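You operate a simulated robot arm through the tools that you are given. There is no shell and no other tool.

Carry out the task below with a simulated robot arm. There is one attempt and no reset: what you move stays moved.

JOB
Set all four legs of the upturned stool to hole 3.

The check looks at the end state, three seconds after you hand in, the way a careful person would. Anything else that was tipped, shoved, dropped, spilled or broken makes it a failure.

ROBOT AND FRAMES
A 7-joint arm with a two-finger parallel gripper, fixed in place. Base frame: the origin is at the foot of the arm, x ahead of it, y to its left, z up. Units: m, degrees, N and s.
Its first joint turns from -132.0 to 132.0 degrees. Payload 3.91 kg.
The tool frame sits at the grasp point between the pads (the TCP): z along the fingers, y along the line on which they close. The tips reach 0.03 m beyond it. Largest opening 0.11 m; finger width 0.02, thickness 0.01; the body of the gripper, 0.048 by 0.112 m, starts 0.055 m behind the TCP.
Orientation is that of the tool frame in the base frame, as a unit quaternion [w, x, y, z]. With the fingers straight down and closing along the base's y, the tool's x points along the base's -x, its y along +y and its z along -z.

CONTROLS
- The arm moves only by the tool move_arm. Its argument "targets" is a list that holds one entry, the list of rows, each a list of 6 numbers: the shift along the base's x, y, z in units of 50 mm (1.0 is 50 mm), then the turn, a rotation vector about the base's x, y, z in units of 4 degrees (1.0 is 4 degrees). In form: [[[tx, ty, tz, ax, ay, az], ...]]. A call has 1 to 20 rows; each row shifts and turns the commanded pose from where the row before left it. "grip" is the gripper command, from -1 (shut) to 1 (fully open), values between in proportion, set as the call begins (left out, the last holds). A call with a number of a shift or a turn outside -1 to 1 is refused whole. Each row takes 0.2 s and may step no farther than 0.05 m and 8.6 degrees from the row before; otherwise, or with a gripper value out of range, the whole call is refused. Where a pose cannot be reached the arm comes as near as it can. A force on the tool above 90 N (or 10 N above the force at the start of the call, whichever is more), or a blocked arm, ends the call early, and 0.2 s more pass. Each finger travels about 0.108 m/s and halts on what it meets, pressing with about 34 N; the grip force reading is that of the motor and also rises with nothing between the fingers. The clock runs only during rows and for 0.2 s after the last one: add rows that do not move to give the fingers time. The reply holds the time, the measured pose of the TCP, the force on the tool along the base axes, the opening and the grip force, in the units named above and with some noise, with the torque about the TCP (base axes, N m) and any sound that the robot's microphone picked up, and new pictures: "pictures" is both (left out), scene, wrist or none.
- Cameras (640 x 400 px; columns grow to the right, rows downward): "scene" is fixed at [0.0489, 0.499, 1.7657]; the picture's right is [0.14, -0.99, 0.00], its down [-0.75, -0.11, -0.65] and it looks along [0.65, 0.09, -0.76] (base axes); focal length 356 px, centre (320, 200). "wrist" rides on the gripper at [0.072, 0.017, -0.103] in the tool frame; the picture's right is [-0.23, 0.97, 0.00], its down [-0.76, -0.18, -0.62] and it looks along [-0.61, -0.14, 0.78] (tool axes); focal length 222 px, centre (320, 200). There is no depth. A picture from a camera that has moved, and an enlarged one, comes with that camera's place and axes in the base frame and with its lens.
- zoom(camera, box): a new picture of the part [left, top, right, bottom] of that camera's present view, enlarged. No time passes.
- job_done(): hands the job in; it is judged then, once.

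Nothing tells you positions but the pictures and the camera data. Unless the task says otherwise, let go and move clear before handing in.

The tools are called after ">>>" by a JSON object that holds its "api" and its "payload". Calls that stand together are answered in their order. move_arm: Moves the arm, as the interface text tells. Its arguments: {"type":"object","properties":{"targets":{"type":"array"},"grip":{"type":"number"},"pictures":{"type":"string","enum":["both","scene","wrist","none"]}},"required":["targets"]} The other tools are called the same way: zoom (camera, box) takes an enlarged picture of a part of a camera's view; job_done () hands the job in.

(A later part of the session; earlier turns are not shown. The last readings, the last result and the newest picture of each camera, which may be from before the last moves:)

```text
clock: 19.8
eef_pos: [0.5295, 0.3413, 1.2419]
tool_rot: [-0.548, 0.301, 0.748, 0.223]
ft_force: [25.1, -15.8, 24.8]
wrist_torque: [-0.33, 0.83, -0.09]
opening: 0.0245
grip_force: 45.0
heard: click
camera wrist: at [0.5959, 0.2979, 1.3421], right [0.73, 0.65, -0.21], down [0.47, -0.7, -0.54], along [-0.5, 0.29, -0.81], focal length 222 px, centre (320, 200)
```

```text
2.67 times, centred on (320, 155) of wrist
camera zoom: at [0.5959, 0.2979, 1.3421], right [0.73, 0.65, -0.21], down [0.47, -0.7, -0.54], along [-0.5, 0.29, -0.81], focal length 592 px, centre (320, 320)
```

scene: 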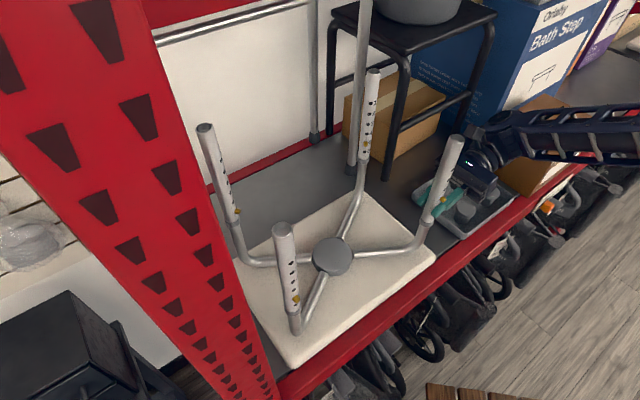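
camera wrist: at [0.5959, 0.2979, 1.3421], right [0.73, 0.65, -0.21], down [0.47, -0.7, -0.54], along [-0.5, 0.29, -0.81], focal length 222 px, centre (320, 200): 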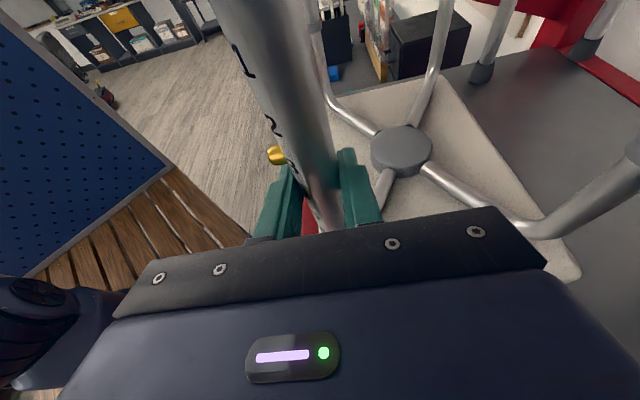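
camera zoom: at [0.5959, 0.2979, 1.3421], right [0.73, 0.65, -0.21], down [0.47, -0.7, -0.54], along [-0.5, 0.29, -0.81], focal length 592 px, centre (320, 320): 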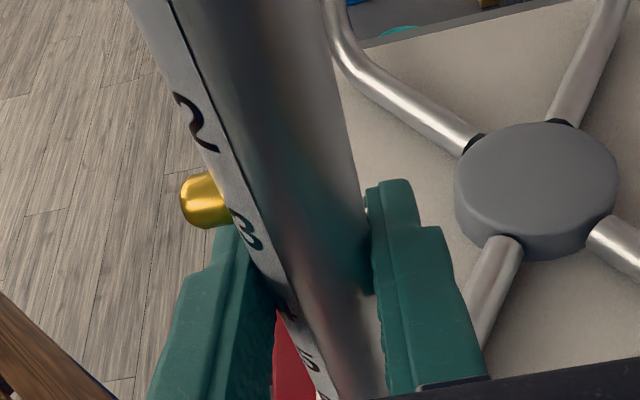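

The button is out at hole 3. I'll open, go up a little and back the fingers straight out along the tool axis.

>>> {"api": "move_arm", "payload": {"targets": [[[0, 0, 0, 0, 0, 0], [0, 0, 0, 0, 0, 0], [0, 0, 0.25, 0, 0, 0], [0, 0, 0.25, 0, 0, 0], [0, 0, 0, 0, 0, 0]]], "grip": 0.1}}

>>> {"api": "zoom", "payload": {"camera": "wrist", "box": [200, 80, 440, 230]}}

>>> {"api": "zoom", "payload": {"camera": "scene", "box": [400, 80, 520, 240]}}

```text
clock: 21.0
eef_pos: [0.5291, 0.3411, 1.2665]
tool_rot: [-0.548, 0.303, 0.748, 0.223]
ft_force: [0.3, 0.5, 0.7]
wrist_torque: [0.0, 0.0, 0.0]
opening: 0.0603
grip_force: 0.1
camera wrist: at [0.5953, 0.2988, 1.3665], right [0.73, 0.65, -0.21], down [0.47, -0.7, -0.54], along [-0.5, 0.29, -0.81], focal length 222 px, centre (320, 200)
```

scene: 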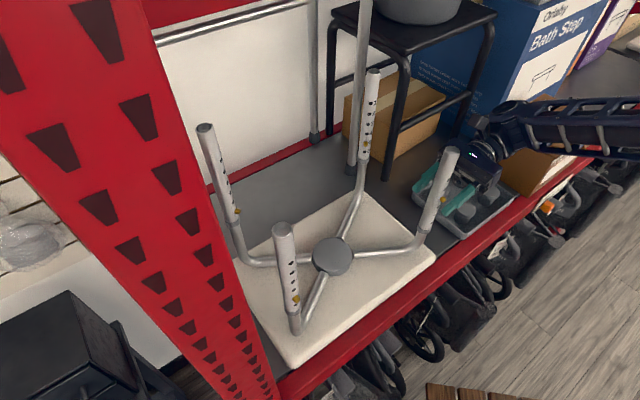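
wrist: 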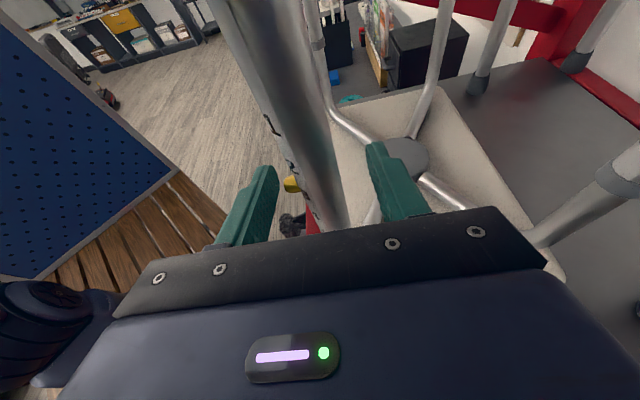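

```text
2.67 times, centred on (320, 155) of wrist
camera zoom: at [0.5953, 0.2988, 1.3665], right [0.73, 0.65, -0.21], down [0.47, -0.7, -0.54], along [-0.5, 0.29, -0.81], focal length 592 px, centre (320, 320)
```

zoom: 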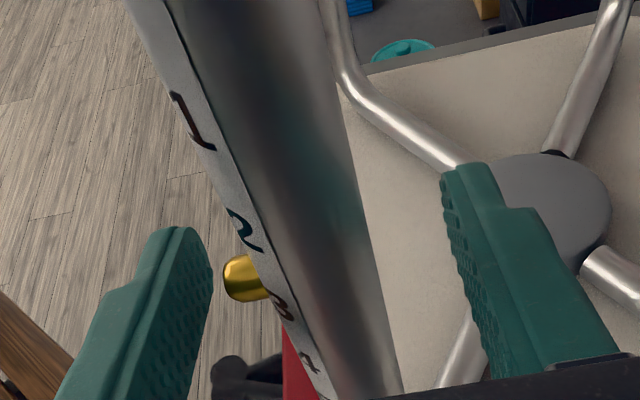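

```text
2.50 times, centred on (460, 160) of scene
camera zoom: at [0.0489, 0.499, 1.7657], right [0.14, -0.99, 0.0], down [-0.75, -0.11, -0.65], along [0.65, 0.09, -0.76], focal length 890 px, centre (-30, 300)
```

zoom: 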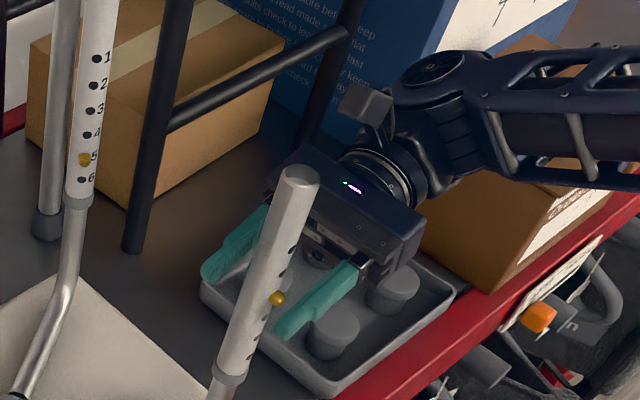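

Leg D is in hole 3. I'll back straight out, rise, then yaw toward leg C, whose button seems to face roughly −x.

>>> {"api": "move_arm", "payload": {"targets": [[[0.547, -0.532, 0.24, 0, 0, 0], [0.547, -0.532, 0.24, 0, 0, 0], [0.547, -0.532, 0.24, 0, 0, 0], [0, 0, 1, 0, 0, 0], [0, 0, 1, 0, 0, 0], [0, 0, 1, 0, 0, 0], [0, 0, 0, 0, 0, 0]]], "grip": 0.1}}

```text
clock: 22.6
eef_pos: [0.6132, 0.26, 1.4521]
tool_rot: [-0.547, 0.303, 0.748, 0.223]
ft_force: [-0.7, -0.4, -0.3]
wrist_torque: [0.02, 0.02, 0.01]
opening: 0.0607
grip_force: 0.2
camera wrist: at [0.6798, 0.2176, 1.5522], right [0.73, 0.65, -0.21], down [0.47, -0.7, -0.54], along [-0.5, 0.29, -0.81], focal length 222 px, centre (320, 200)
```

scene: 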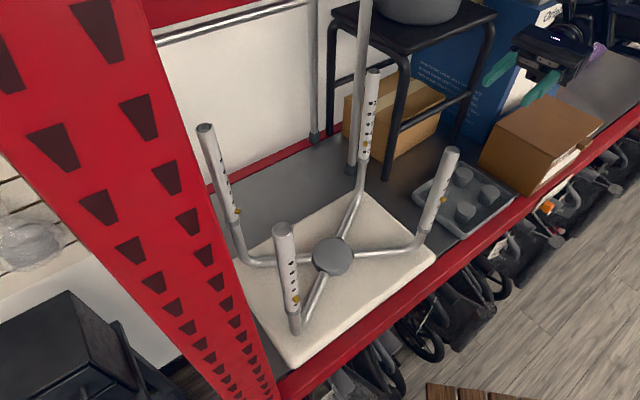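
wrist: 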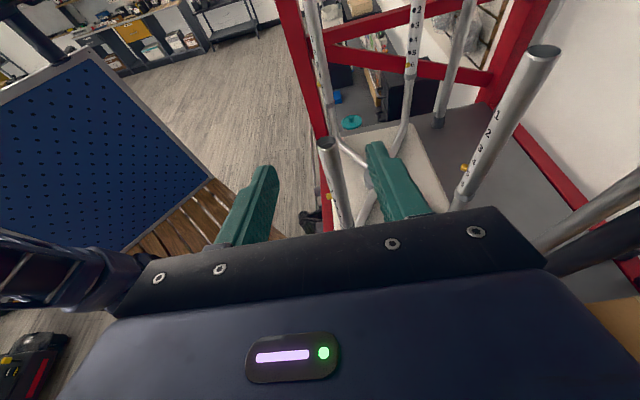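

>>> {"api": "zoom", "payload": {"camera": "wrist", "box": [420, 30, 580, 220]}}

>>> {"api": "zoom", "payload": {"camera": "wrist", "box": [380, 0, 480, 120]}}

>>> {"api": "zoom", "payload": {"camera": "scene", "box": [400, 130, 480, 250]}}

```text
2.11 times, centred on (500, 125) of wrist
camera zoom: at [0.6798, 0.2176, 1.5522], right [0.73, 0.65, -0.21], down [0.47, -0.7, -0.54], along [-0.5, 0.29, -0.81], focal length 468 px, centre (-59, 358)
```

zoom: 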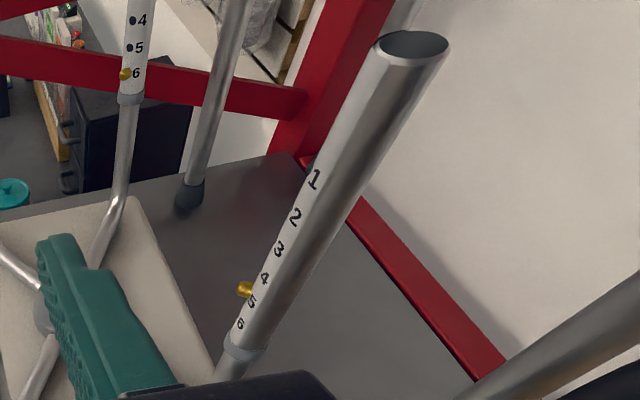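

```text
3.33 times, centred on (430, 60) of wrist
camera zoom: at [0.6798, 0.2176, 1.5522], right [0.73, 0.65, -0.21], down [0.47, -0.7, -0.54], along [-0.5, 0.29, -0.81], focal length 740 px, centre (-47, 667)
```

zoom: 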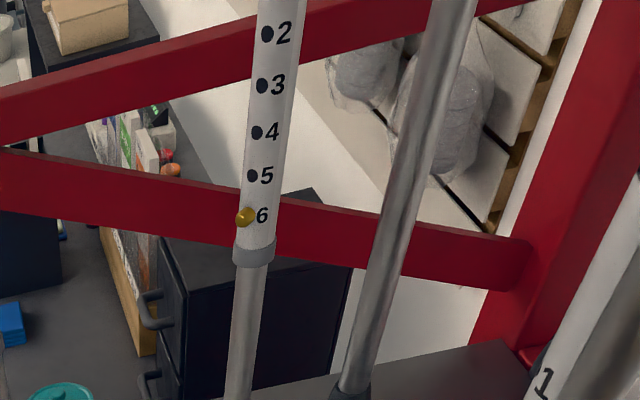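

```text
3.33 times, centred on (440, 190) of scene
camera zoom: at [0.0489, 0.499, 1.7657], right [0.14, -0.99, 0.0], down [-0.75, -0.11, -0.65], along [0.65, 0.09, -0.76], focal length 1186 px, centre (-80, 233)
```

zoom: 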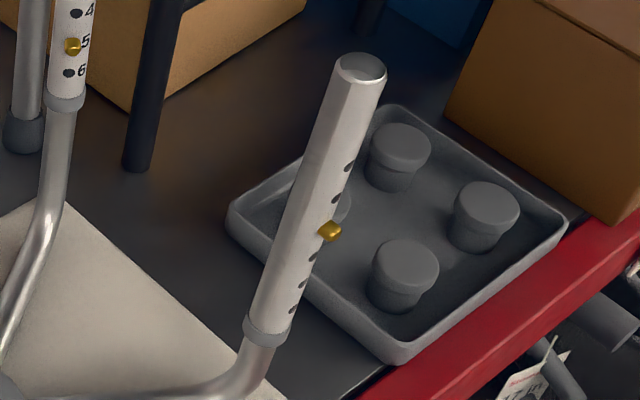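

Leg D shows two holes above the button and three below, so hole 3 is confirmed. Leg C is near (0.664, 0.485) with its button facing about −172°. I'll yaw about −37.6° while moving to a point in front of it.

>>> {"api": "move_arm", "payload": {"targets": [[[0.148, 0.249, 0, 0, 0, -1], [0.148, 0.249, 0, 0, 0, -1], [0.148, 0.249, 0, 0, 0, -1], [0.148, 0.249, 0, 0, 0, -1], [0.148, 0.249, 0, 0, 0, -1], [0.148, 0.249, 0, 0, 0, -1], [0.148, 0.249, 0, 0, 0, -1], [0.148, 0.249, 0, 0, 0, -1], [0.148, 0.249, 0, 0, 0, -1], [0, 0, 0, 0, 0, -0.4], [0, 0, 0, 0, 0, 0]]], "grip": 0.1}}

>>> {"api": "zoom", "payload": {"camera": "wrist", "box": [260, 80, 420, 220]}}

```text
clock: 25.0
eef_pos: [0.6784, 0.3729, 1.4533]
tool_rot: [-0.447, 0.527, 0.611, 0.387]
ft_force: [0.6, 0.5, -0.8]
wrist_torque: [0.01, 0.0, 0.0]
opening: 0.0604
grip_force: 0.0
camera wrist: at [0.7056, 0.2985, 1.5524], right [0.97, 0.07, -0.21], down [-0.06, -0.84, -0.54], along [-0.22, 0.54, -0.81], focal length 222 px, centre (320, 200)
```

scene: 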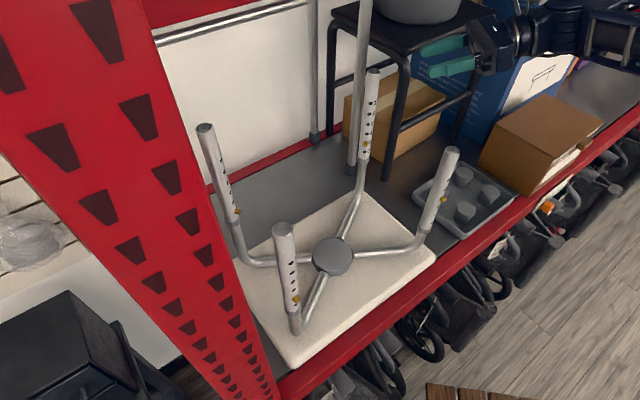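
wrist: 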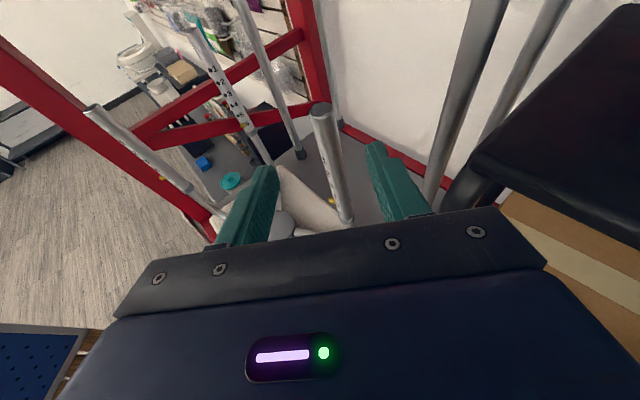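

```text
2.86 times, centred on (340, 150) of wrist
camera zoom: at [0.7056, 0.2985, 1.5524], right [0.97, 0.07, -0.21], down [-0.06, -0.84, -0.54], along [-0.22, 0.54, -0.81], focal length 635 px, centre (263, 343)
```

zoom: 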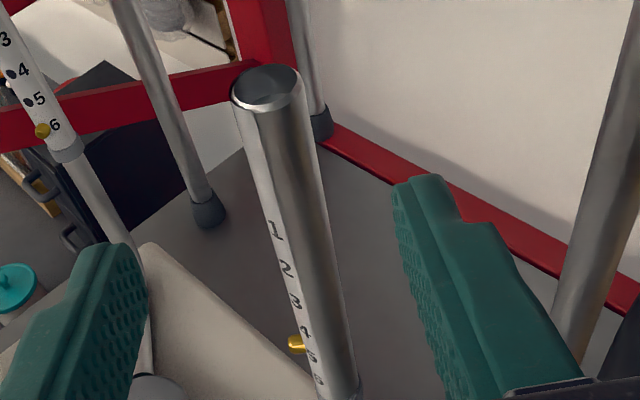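

The tool is in front of leg C with the black stool's corner about 6 cm off the gripper's right side. I'll lower to button height.

>>> {"api": "move_arm", "payload": {"targets": [[[0, 0, -0.76, 0, 0, 0], [0, 0, -0.76, 0, 0, 0], [0, 0, -0.76, 0, 0, 0], [0, 0, -0.76, 0, 0, 0], [0, 0, 0, 0, 0, 0]]], "grip": 0.1}}

>>> {"api": "zoom", "payload": {"camera": "wrist", "box": [240, 60, 440, 220]}}

>>> {"api": "zoom", "payload": {"camera": "scene", "box": [340, 40, 560, 200]}}

```text
clock: 26.2
eef_pos: [0.6787, 0.3717, 1.2988]
tool_rot: [-0.447, 0.527, 0.61, 0.387]
ft_force: [-1.3, 0.5, 0.9]
wrist_torque: [0.0, -0.05, 0.01]
opening: 0.0606
grip_force: 0.1
camera wrist: at [0.7063, 0.2983, 1.4], right [0.97, 0.07, -0.21], down [-0.06, -0.84, -0.54], along [-0.22, 0.54, -0.81], focal length 222 px, centre (320, 200)
```

scene: 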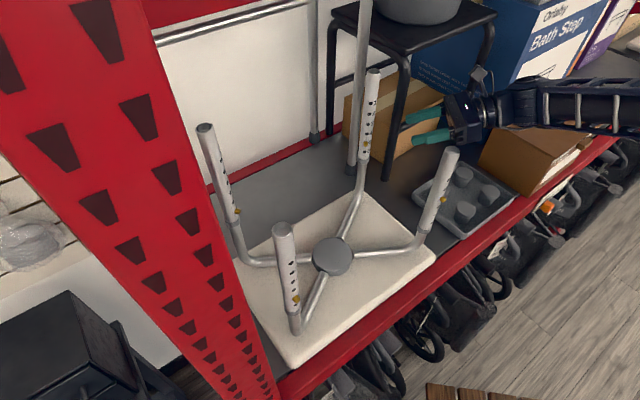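
wrist: 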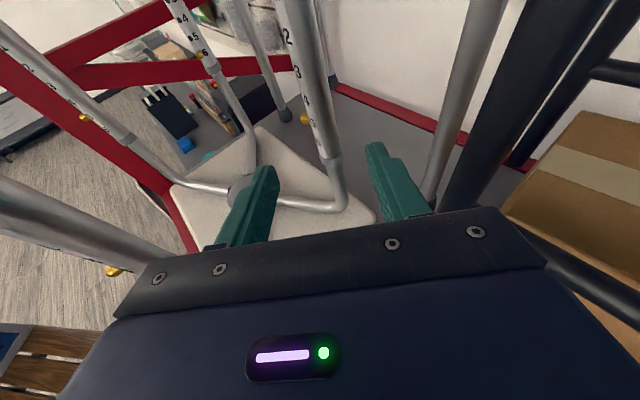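

```text
2.50 times, centred on (340, 140) of wrist
camera zoom: at [0.7063, 0.2983, 1.4], right [0.97, 0.07, -0.21], down [-0.06, -0.84, -0.54], along [-0.22, 0.54, -0.81], focal length 555 px, centre (270, 350)
```

zoom: 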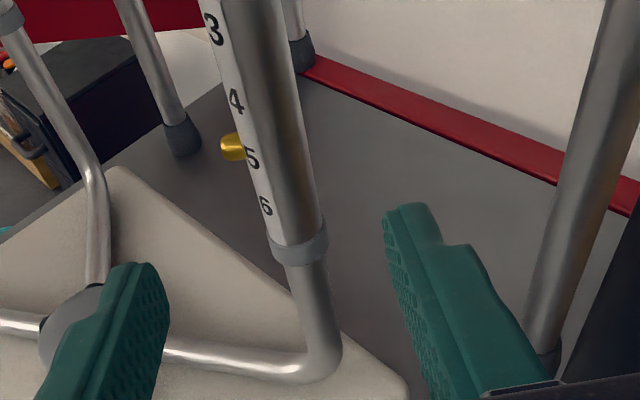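

```text
2.50 times, centred on (450, 120) of scene
camera zoom: at [0.0489, 0.499, 1.7657], right [0.14, -0.99, 0.0], down [-0.75, -0.11, -0.65], along [0.65, 0.09, -0.76], focal length 890 px, centre (-5, 400)
```

zoom: 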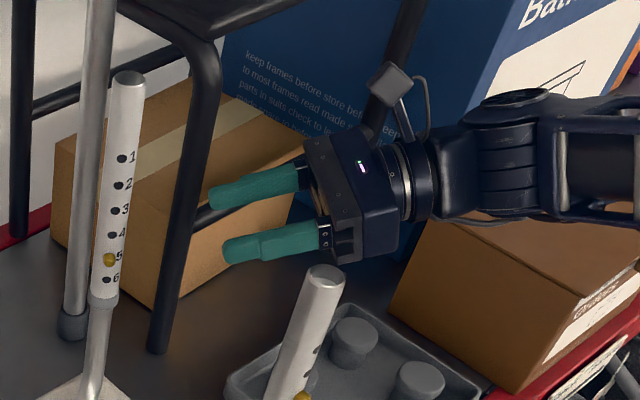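

The leg C button is about 124 mm ahead and well aligned, with the sleeve 2 mm off centre. I'll advance with the fingers open to 60 mm, then check.

>>> {"api": "move_arm", "payload": {"targets": [[[-0.091, 0.751, -0.217, 0, 0, 0], [-0.091, 0.751, -0.217, 0, 0, 0], [-0.091, 0.751, -0.217, 0, 0, 0], [0, 0, 0, 0, 0, 0]]], "grip": 0.1}}

>>> {"api": "zoom", "payload": {"camera": "wrist", "box": [200, 80, 440, 230]}}

>>> {"api": "zoom", "payload": {"camera": "scene", "box": [330, 40, 510, 200]}}

```text
clock: 27.2
eef_pos: [0.6652, 0.4849, 1.2682]
tool_rot: [-0.447, 0.527, 0.611, 0.387]
ft_force: [-0.3, -0.8, 0.5]
wrist_torque: [-0.03, 0.01, 0.02]
opening: 0.0606
grip_force: 0.1
camera wrist: at [0.6911, 0.4097, 1.3684], right [0.97, 0.07, -0.21], down [-0.06, -0.84, -0.54], along [-0.22, 0.54, -0.81], focal length 222 px, centre (320, 200)
```

scene: 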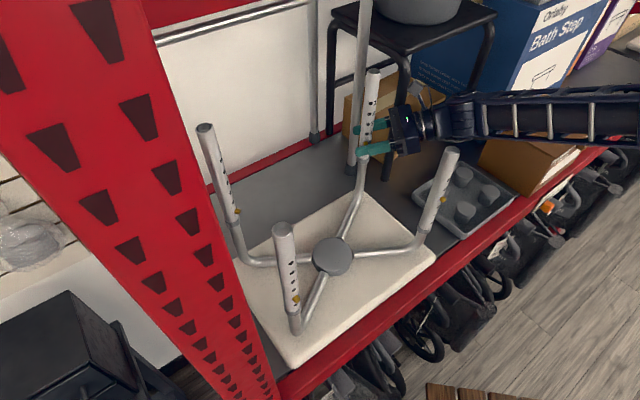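
wrist: 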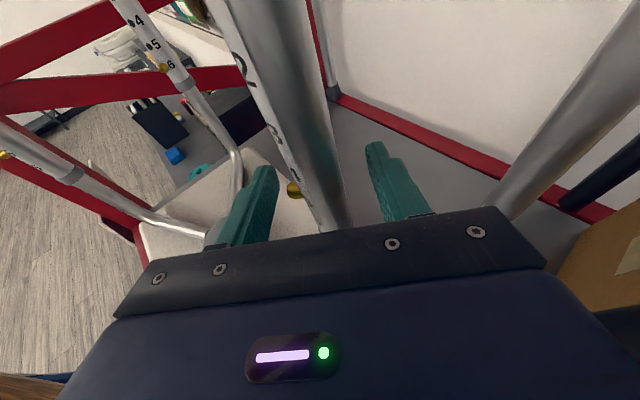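

```text
2.67 times, centred on (320, 155) of wrist
camera zoom: at [0.6911, 0.4097, 1.3684], right [0.97, 0.07, -0.21], down [-0.06, -0.84, -0.54], along [-0.22, 0.54, -0.81], focal length 592 px, centre (320, 320)
```

zoom: 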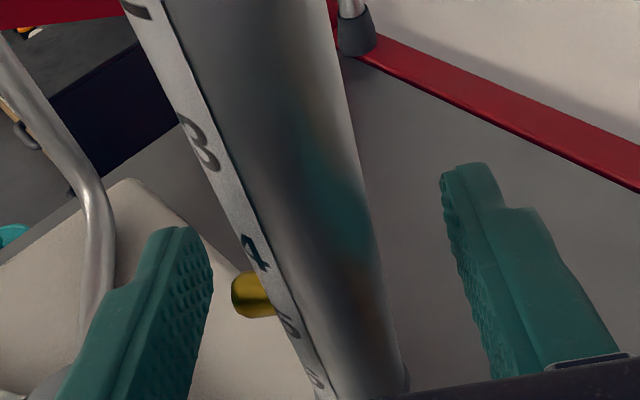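

```text
2.50 times, centred on (420, 120) of scene
camera zoom: at [0.0489, 0.499, 1.7657], right [0.14, -0.99, 0.0], down [-0.75, -0.11, -0.65], along [0.65, 0.09, -0.76], focal length 890 px, centre (70, 400)
```

zoom: 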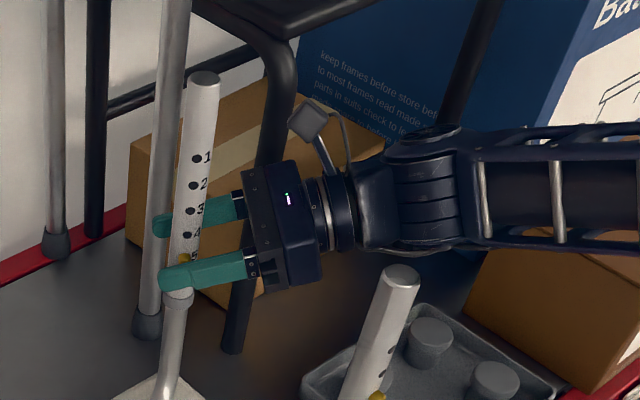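

Leg C's button is between the pads with the sleeve centred. I'll press it and slide down one spacing.

>>> {"api": "move_arm", "payload": {"targets": [[[0, 0, 0, 0, 0, 0], [0, 0, 0, 0, 0, 0], [0, 0, 0, 0, 0, 0], [0, 0, -0.1, 0, 0, 0], [0, 0, -0.1, 0, 0, 0], [0, 0, -0.1, 0, 0, 0], [0, 0, -0.1, 0, 0, 0], [0, 0, -0.1, 0, 0, 0], [0, 0, 0, 0, 0, 0]]], "grip": -1}}

>>> {"api": "zoom", "payload": {"camera": "wrist", "box": [200, 80, 440, 230]}}

>>> {"api": "zoom", "payload": {"camera": "scene", "box": [330, 40, 510, 200]}}

```text
clock: 29.2
eef_pos: [0.6643, 0.4835, 1.2433]
tool_rot: [-0.447, 0.528, 0.61, 0.388]
ft_force: [14.9, -0.7, 5.6]
wrist_torque: [-0.11, 0.13, 0.1]
opening: 0.0247
grip_force: 45.4
heard: click
camera wrist: at [0.6923, 0.4098, 1.3434], right [0.97, 0.07, -0.22], down [-0.06, -0.84, -0.54], along [-0.22, 0.54, -0.81], focal length 222 px, centre (320, 200)
```

scene: 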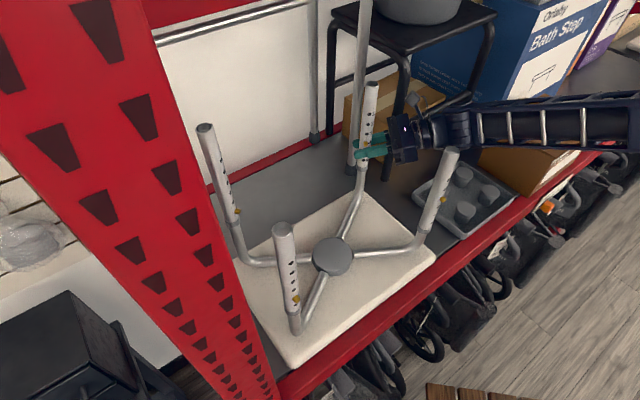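
wrist: 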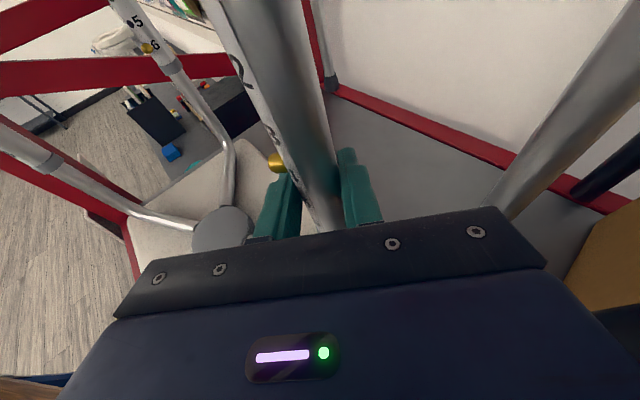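

```text
2.67 times, centred on (320, 155) of wrist
camera zoom: at [0.6923, 0.4098, 1.3434], right [0.97, 0.07, -0.22], down [-0.06, -0.84, -0.54], along [-0.22, 0.54, -0.81], focal length 592 px, centre (320, 320)
```

zoom: 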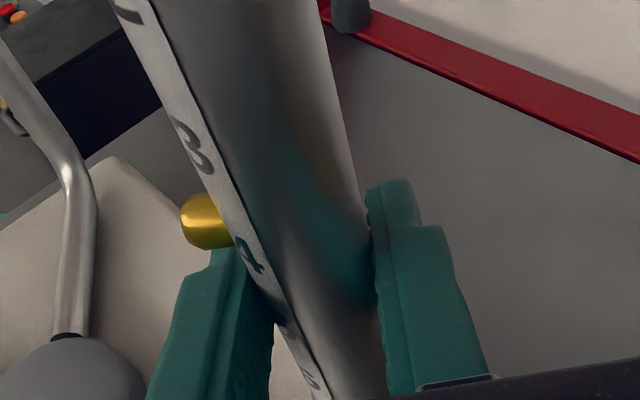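

```text
2.50 times, centred on (420, 120) of scene
camera zoom: at [0.0489, 0.499, 1.7657], right [0.14, -0.99, 0.0], down [-0.75, -0.11, -0.65], along [0.65, 0.09, -0.76], focal length 890 px, centre (70, 400)
```

zoom: 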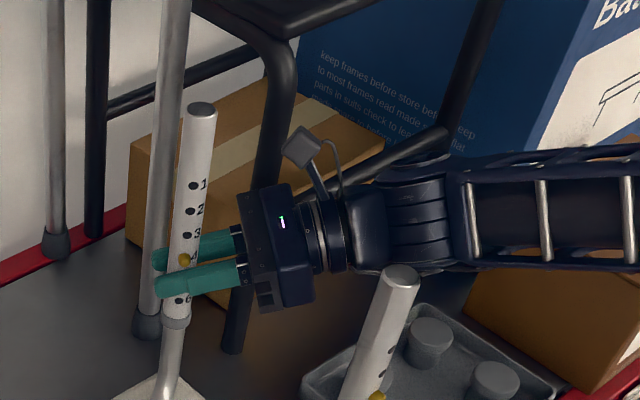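

Leg C is now in hole 4. I'll open and go back up for the final step.

>>> {"api": "move_arm", "payload": {"targets": [[[0, 0, 0, 0, 0, 0], [0, 0, 0, 0, 0, 0], [0, 0, 0.25, 0, 0, 0], [0, 0, 0.25, 0, 0, 0], [0, 0, 0, 0, 0, 0]]], "grip": 0.1, "pictures": "wrist"}}

>>> {"api": "zoom", "payload": {"camera": "wrist", "box": [200, 80, 440, 230]}}

```text
clock: 30.4
eef_pos: [0.6637, 0.4855, 1.2684]
tool_rot: [-0.445, 0.528, 0.611, 0.387]
ft_force: [-0.5, -0.6, -0.1]
wrist_torque: [0.02, 0.0, -0.01]
opening: 0.0608
grip_force: 0.1
camera wrist: at [0.6912, 0.4102, 1.3682], right [0.97, 0.07, -0.21], down [-0.06, -0.84, -0.54], along [-0.22, 0.54, -0.81], focal length 222 px, centre (320, 200)
```

wrist: 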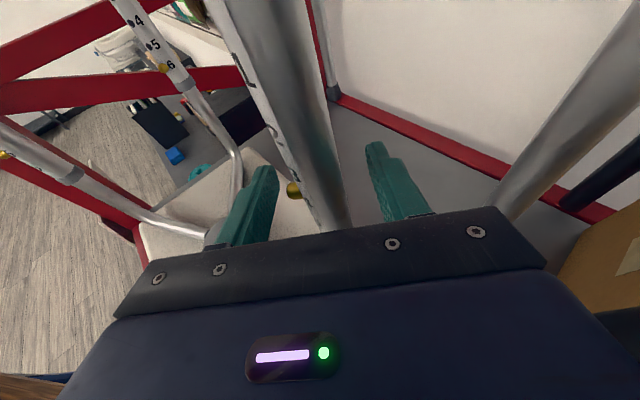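

```text
2.67 times, centred on (320, 155) of wrist
camera zoom: at [0.6912, 0.4102, 1.3682], right [0.97, 0.07, -0.21], down [-0.06, -0.84, -0.54], along [-0.22, 0.54, -0.81], focal length 592 px, centre (320, 320)
```

zoom: 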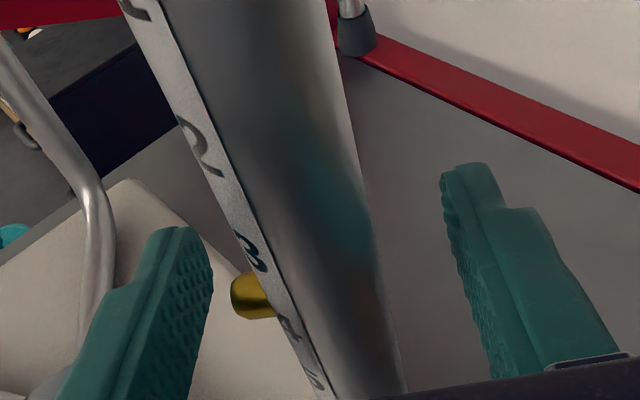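

>>> {"api": "move_arm", "payload": {"targets": [[[0, 0, 0, 0, 0, 0], [0, 0, 0, 0, 0, 0], [0, 0, 0, 0, 0, 0], [0, 0, -0.1, 0, 0, 0], [0, 0, -0.1, 0, 0, 0], [0, 0, -0.1, 0, 0, 0], [0, 0, -0.1, 0, 0, 0], [0, 0, -0.1, 0, 0, 0], [0, 0, 0, 0, 0, 0]]], "grip": -1, "pictures": "wrist"}}

>>> {"api": "zoom", "payload": {"camera": "wrist", "box": [200, 80, 440, 230]}}

>>> {"api": "zoom", "payload": {"camera": "scene", "box": [330, 40, 510, 200]}}

```text
clock: 32.4
eef_pos: [0.6639, 0.485, 1.2432]
tool_rot: [-0.447, 0.527, 0.611, 0.387]
ft_force: [8.8, 2.5, 5.6]
wrist_torque: [-0.16, 0.08, 0.1]
opening: 0.0247
grip_force: 44.8
heard: click
camera wrist: at [0.6922, 0.4104, 1.3432], right [0.97, 0.07, -0.21], down [-0.06, -0.84, -0.54], along [-0.22, 0.54, -0.81], focal length 222 px, centre (320, 200)
```

wrist: 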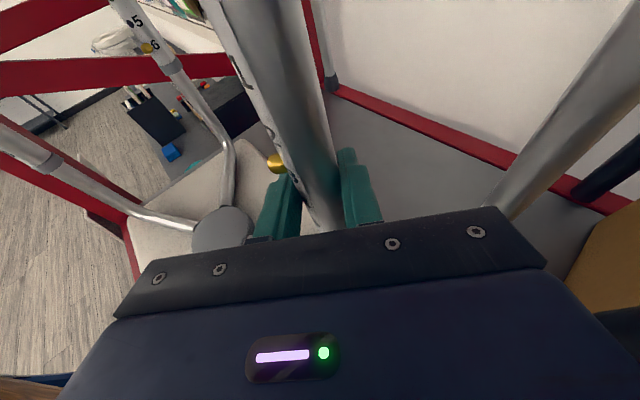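

```text
2.67 times, centred on (320, 155) of wrist
camera zoom: at [0.6922, 0.4104, 1.3432], right [0.97, 0.07, -0.21], down [-0.06, -0.84, -0.54], along [-0.22, 0.54, -0.81], focal length 592 px, centre (320, 320)
```

zoom: 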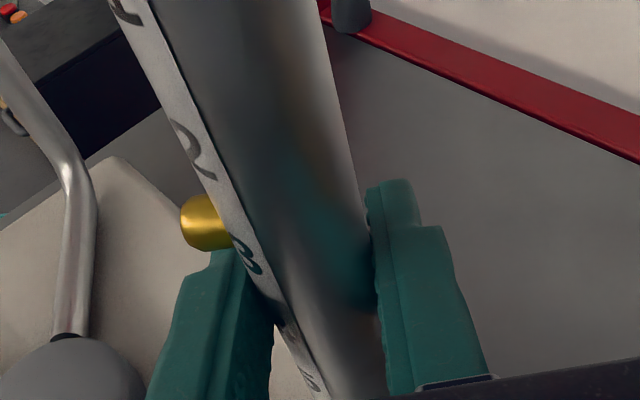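

```text
2.50 times, centred on (420, 120) of scene
camera zoom: at [0.0489, 0.499, 1.7657], right [0.14, -0.99, 0.0], down [-0.75, -0.11, -0.65], along [0.65, 0.09, -0.76], focal length 890 px, centre (70, 400)
```

zoom: 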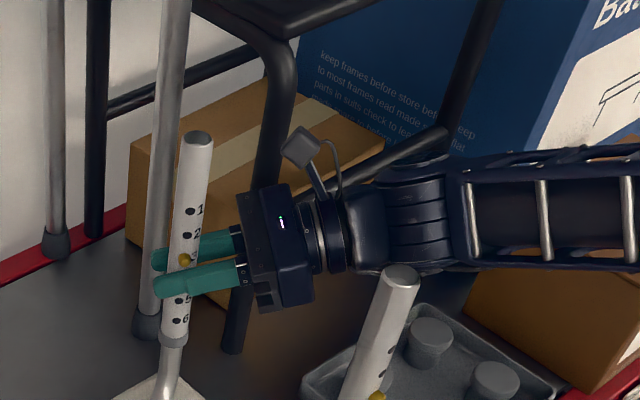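

Leg C's button is at hole 3. I'll release, retreat the way I came and rise clear.

>>> {"api": "move_arm", "payload": {"targets": [[[0, 0, 0, 0, 0, 0], [0, 0, 0, 0, 0, 0], [0, 0, 0.25, 0, 0, 0], [0, 0, 0.25, 0, 0, 0], [0.11, -0.755, 0.24, 0, 0, 0], [0.11, -0.755, 0.24, 0, 0, 0], [0.11, -0.755, 0.24, 0, 0, 0], [0, 0, 0.76, 0, 0, 0], [0, 0, 0.76, 0, 0, 0], [0, 0, 0.76, 0, 0, 0], [0, 0, 0.76, 0, 0, 0], [0, 0, 0, 0, 0, 0]]], "grip": 0.1}}

>>> {"api": "zoom", "payload": {"camera": "wrist", "box": [60, 60, 380, 240]}}

>>> {"api": "zoom", "payload": {"camera": "scene", "box": [330, 60, 430, 220]}}

```text
clock: 35.0
eef_pos: [0.6816, 0.3724, 1.4564]
tool_rot: [-0.447, 0.527, 0.611, 0.387]
ft_force: [0.4, -0.3, 0.1]
wrist_torque: [0.01, -0.03, -0.01]
opening: 0.0607
grip_force: 0.1
camera wrist: at [0.7086, 0.2973, 1.5566], right [0.97, 0.07, -0.21], down [-0.06, -0.84, -0.54], along [-0.22, 0.54, -0.81], focal length 222 px, centre (320, 200)
```

scene: 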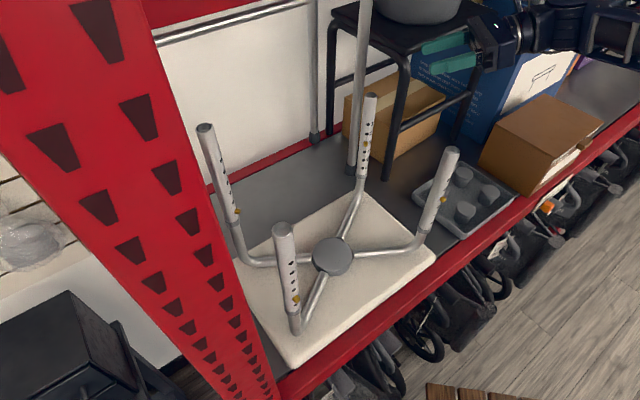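
wrist: 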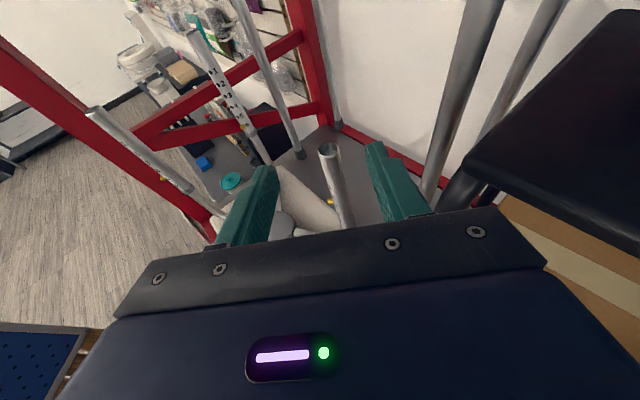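

```text
2.00 times, centred on (220, 150) of wrist
camera zoom: at [0.7086, 0.2973, 1.5566], right [0.97, 0.07, -0.21], down [-0.06, -0.84, -0.54], along [-0.22, 0.54, -0.81], focal length 444 px, centre (520, 300)
```

zoom: 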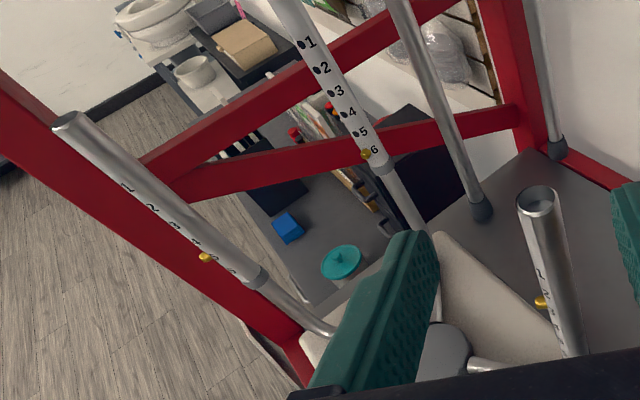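

```text
2.50 times, centred on (380, 140) of scene
camera zoom: at [0.0489, 0.499, 1.7657], right [0.14, -0.99, 0.0], down [-0.75, -0.11, -0.65], along [0.65, 0.09, -0.76], focal length 890 px, centre (170, 350)
```

zoom: 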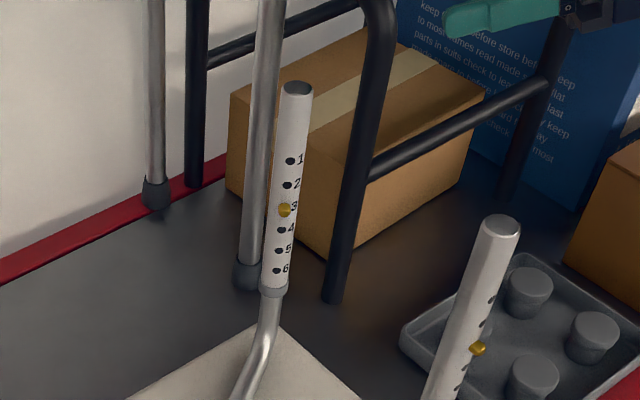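

Legs C and D are both in hole 3. I'll look closely at legs A and B to pin down their positions and button directions before choosing the next approach.

>>> {"api": "zoom", "payload": {"camera": "wrist", "box": [180, 20, 280, 160]}}

>>> {"api": "zoom", "payload": {"camera": "wrist", "box": [80, 90, 220, 220]}}

```text
2.86 times, centred on (230, 90) of wrist
camera zoom: at [0.7086, 0.2973, 1.5566], right [0.97, 0.07, -0.21], down [-0.06, -0.84, -0.54], along [-0.22, 0.54, -0.81], focal length 635 px, centre (577, 514)
```

zoom: 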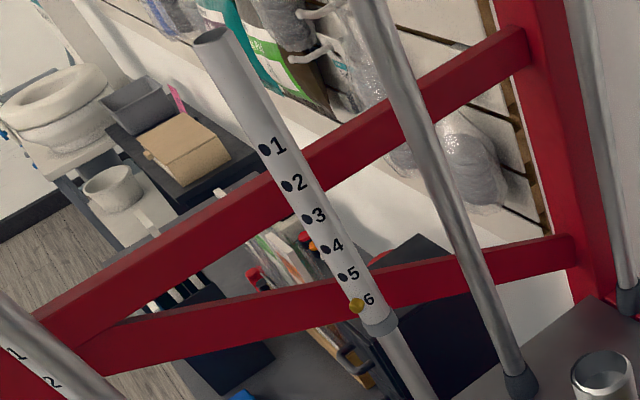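

```text
3.08 times, centred on (150, 155) of wrist
camera zoom: at [0.7086, 0.2973, 1.5566], right [0.97, 0.07, -0.21], down [-0.06, -0.84, -0.54], along [-0.22, 0.54, -0.81], focal length 684 px, centre (843, 338)
```

zoom: 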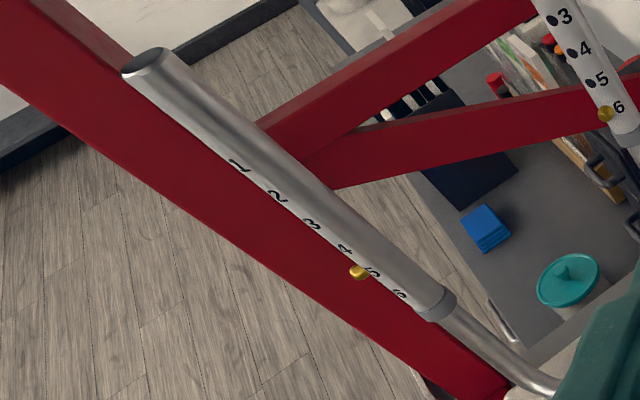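

All the button directions are settled: leg B faces about −136° and leg A about −92°. I'll do leg B next with the same yaw I used on leg D, travelling at a safe height and watching the forearm relative to leg D.

>>> {"api": "move_arm", "payload": {"targets": [[[0, 0, 1, 0, 0, 0], [-0.616, 0.25, 0, 0, 0, 1], [-0.616, 0.25, 0, 0, 0, 1], [-0.616, 0.25, 0, 0, 0, 1], [-0.616, 0.25, 0, 0, 0, 1], [-0.616, 0.25, 0, 0, 0, 1], [-0.616, 0.25, 0, 0, 0, 1], [-0.616, 0.25, 0, 0, 0, 1], [-0.616, 0.25, 0, 0, 0, 1], [-0.616, 0.25, 0, 0, 0, 1], [-0.616, 0.25, 0, 0, 0, 0.2], [0, 0, 0, 0, 0, 0]]], "grip": 0.1}}

>>> {"api": "zoom", "payload": {"camera": "wrist", "box": [260, 80, 420, 220]}}

>>> {"api": "zoom", "payload": {"camera": "scene", "box": [240, 60, 520, 300]}}

```text
clock: 37.6
eef_pos: [0.3727, 0.495, 1.5073]
tool_rot: [-0.546, 0.307, 0.746, 0.226]
ft_force: [0.5, -0.2, 0.1]
wrist_torque: [0.06, -0.01, 0.04]
opening: 0.0604
grip_force: 0.1
camera wrist: at [0.4379, 0.4525, 1.6069], right [0.74, 0.64, -0.21], down [0.46, -0.71, -0.54], along [-0.5, 0.3, -0.81], focal length 222 px, centre (320, 200)
```

scene: 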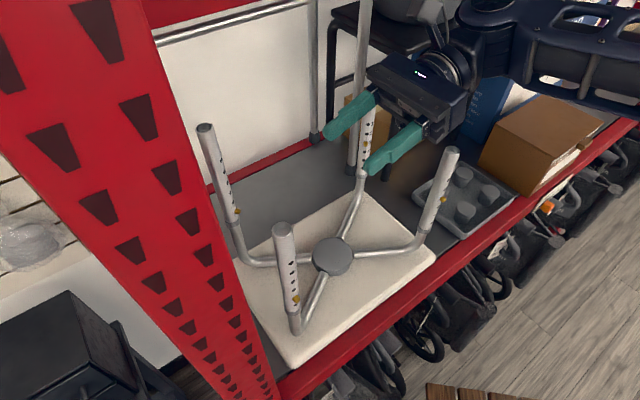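
wrist: 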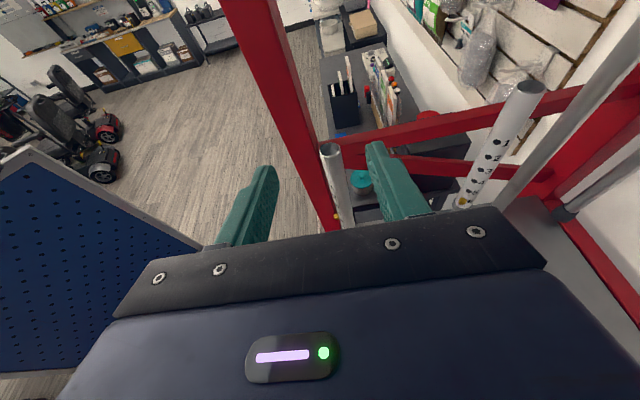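

```text
2.86 times, centred on (340, 150) of wrist
camera zoom: at [0.4379, 0.4525, 1.6069], right [0.74, 0.64, -0.21], down [0.46, -0.71, -0.54], along [-0.5, 0.3, -0.81], focal length 635 px, centre (263, 343)
```

zoom: 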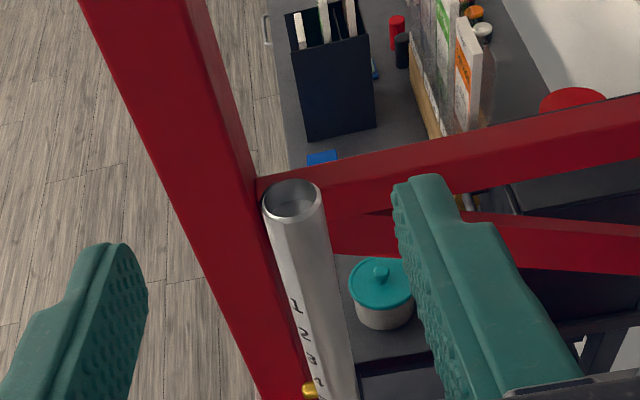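

```text
1.67 times, centred on (380, 180) of scene
camera zoom: at [0.0489, 0.499, 1.7657], right [0.14, -0.99, 0.0], down [-0.75, -0.11, -0.65], along [0.65, 0.09, -0.76], focal length 593 px, centre (220, 233)
```

zoom: 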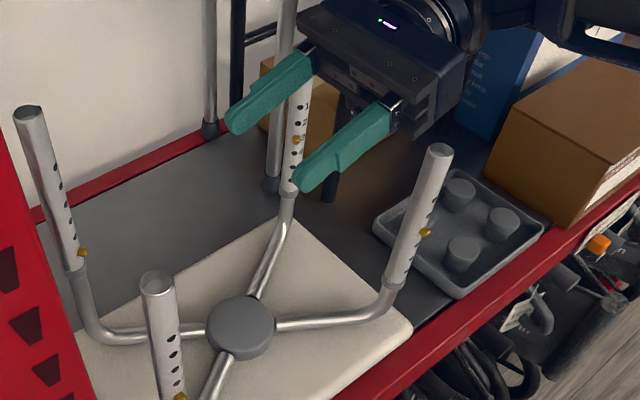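

The wrist joint would sit over leg D if I dropped straight down here. I'll come in on a slant instead, descending while moving forward toward leg B with a −6° yaw to match its button, and pause 6 cm short.

>>> {"api": "move_arm", "payload": {"targets": [[[-0.308, 0.263, -0.715, 0, 0, -0.5], [-0.308, 0.263, -0.715, 0, 0, -0.5], [-0.308, 0.263, -0.715, 0, 0, -0.5], [0, 0, 0, 0, 0, 0]]], "grip": 0.1}}

>>> {"api": "zoom", "payload": {"camera": "wrist", "box": [240, 60, 440, 220]}}

>>> {"api": "zoom", "payload": {"camera": "scene", "box": [240, 60, 640, 300]}}

```text
clock: 38.6
eef_pos: [0.3278, 0.5338, 1.3971]
tool_rot: [-0.533, 0.346, 0.729, 0.255]
ft_force: [-0.6, -1.0, 0.7]
wrist_torque: [-0.01, -0.01, -0.01]
opening: 0.0606
grip_force: 0.0
camera wrist: at [0.3886, 0.4849, 1.4982], right [0.8, 0.56, -0.21], down [0.38, -0.75, -0.54], along [-0.46, 0.35, -0.81], focal length 222 px, centre (320, 200)
```

scene: 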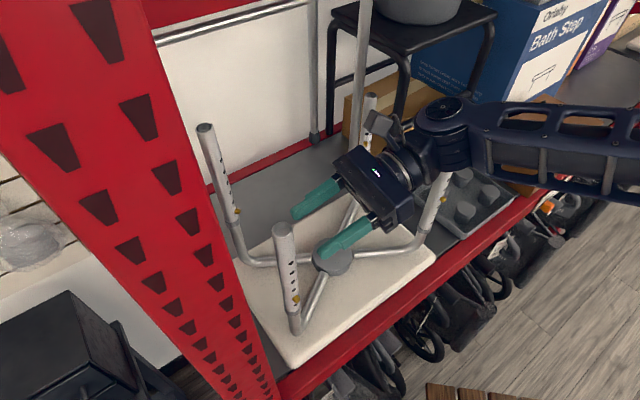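
wrist: 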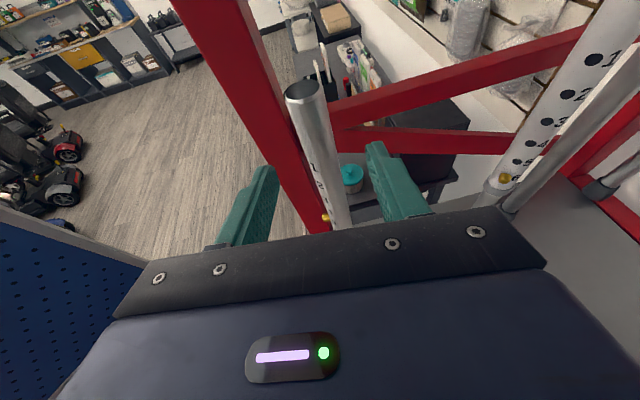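

```text
2.50 times, centred on (340, 140) of wrist
camera zoom: at [0.3886, 0.4849, 1.4982], right [0.8, 0.56, -0.21], down [0.38, -0.75, -0.54], along [-0.46, 0.35, -0.81], focal length 555 px, centre (270, 350)
```

zoom: 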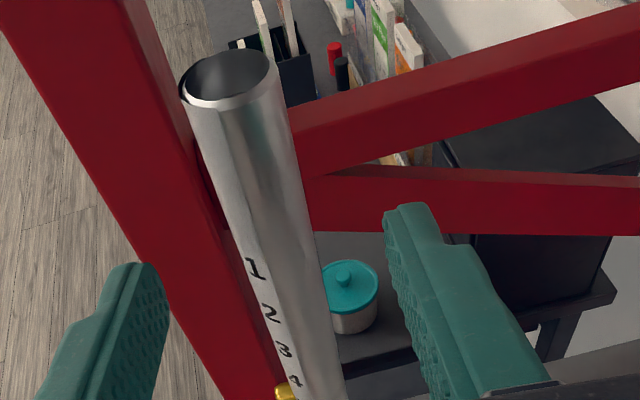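

```text
1.60 times, centred on (440, 180) of scene
camera zoom: at [0.0489, 0.499, 1.7657], right [0.14, -0.99, 0.0], down [-0.75, -0.11, -0.65], along [0.65, 0.09, -0.76], focal length 569 px, centre (128, 232)
```

zoom: 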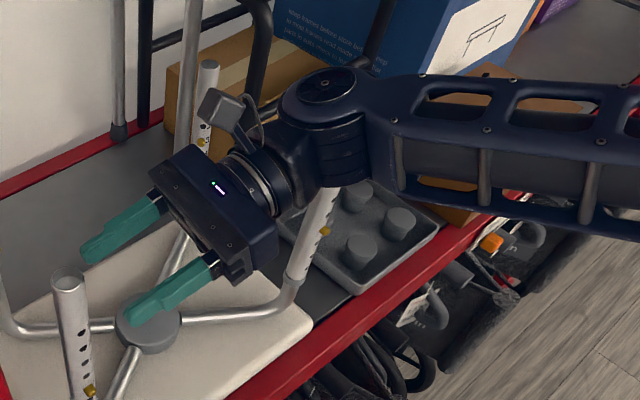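

The path is clear: the wrist joint is about 8 cm from leg D and above its top. Leg B's axis is near (0.2915, 0.578), and its button faces about −141°, which matches the tool. I'll continue the slanted descent and check again just before the fingers straddle the leg.

>>> {"api": "move_arm", "payload": {"targets": [[[-0.158, 0.192, -0.67, 0, 0, 0], [-0.158, 0.192, -0.67, 0, 0, 0], [0, 0, 0, 0, 0, 0]]], "grip": 0.1}}

>>> {"api": "zoom", "payload": {"camera": "wrist", "box": [200, 80, 440, 230]}}

>>> {"api": "zoom", "payload": {"camera": "scene", "box": [240, 60, 640, 300]}}

```text
clock: 39.4
eef_pos: [0.3122, 0.5543, 1.3329]
tool_rot: [-0.533, 0.346, 0.729, 0.254]
ft_force: [-1.1, 0.3, 0.5]
wrist_torque: [-0.03, 0.02, 0.03]
opening: 0.0604
grip_force: 0.2
camera wrist: at [0.3733, 0.5041, 1.433], right [0.8, 0.56, -0.21], down [0.38, -0.75, -0.54], along [-0.46, 0.35, -0.81], focal length 222 px, centre (320, 200)
```

scene: 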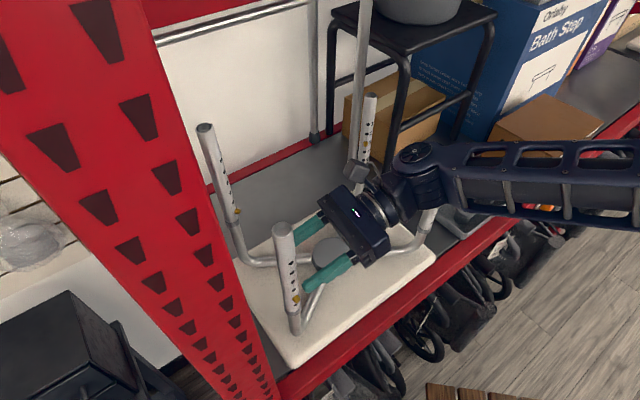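
wrist: 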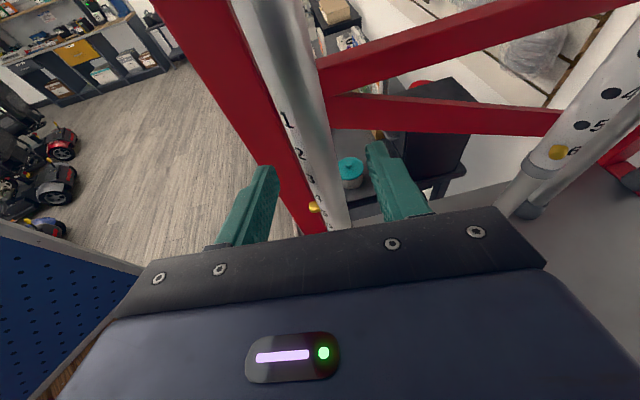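

```text
2.67 times, centred on (320, 155) of wrist
camera zoom: at [0.3733, 0.5041, 1.433], right [0.8, 0.56, -0.21], down [0.38, -0.75, -0.54], along [-0.46, 0.35, -0.81], focal length 592 px, centre (320, 320)
```

zoom: 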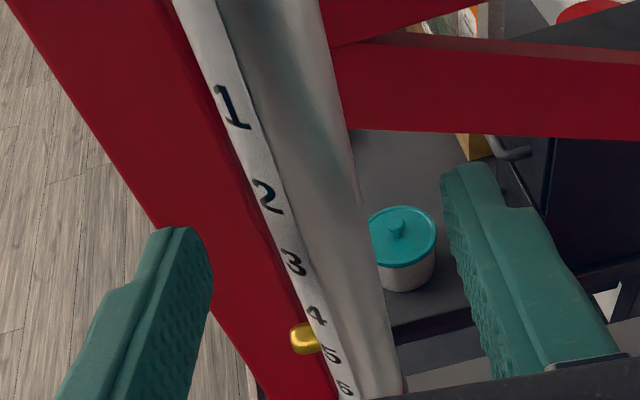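

```text
1.60 times, centred on (440, 180) of scene
camera zoom: at [0.0489, 0.499, 1.7657], right [0.14, -0.99, 0.0], down [-0.75, -0.11, -0.65], along [0.65, 0.09, -0.76], focal length 569 px, centre (128, 232)
```

zoom: 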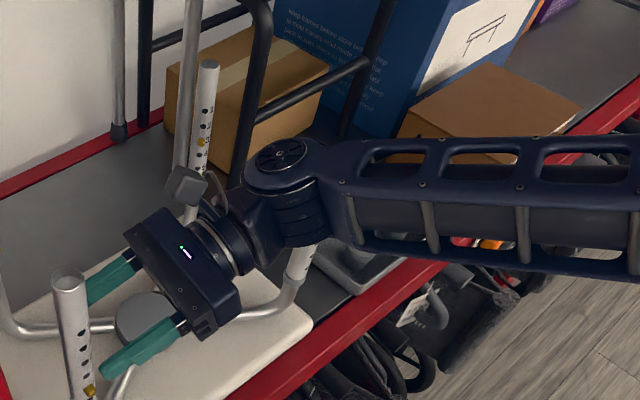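

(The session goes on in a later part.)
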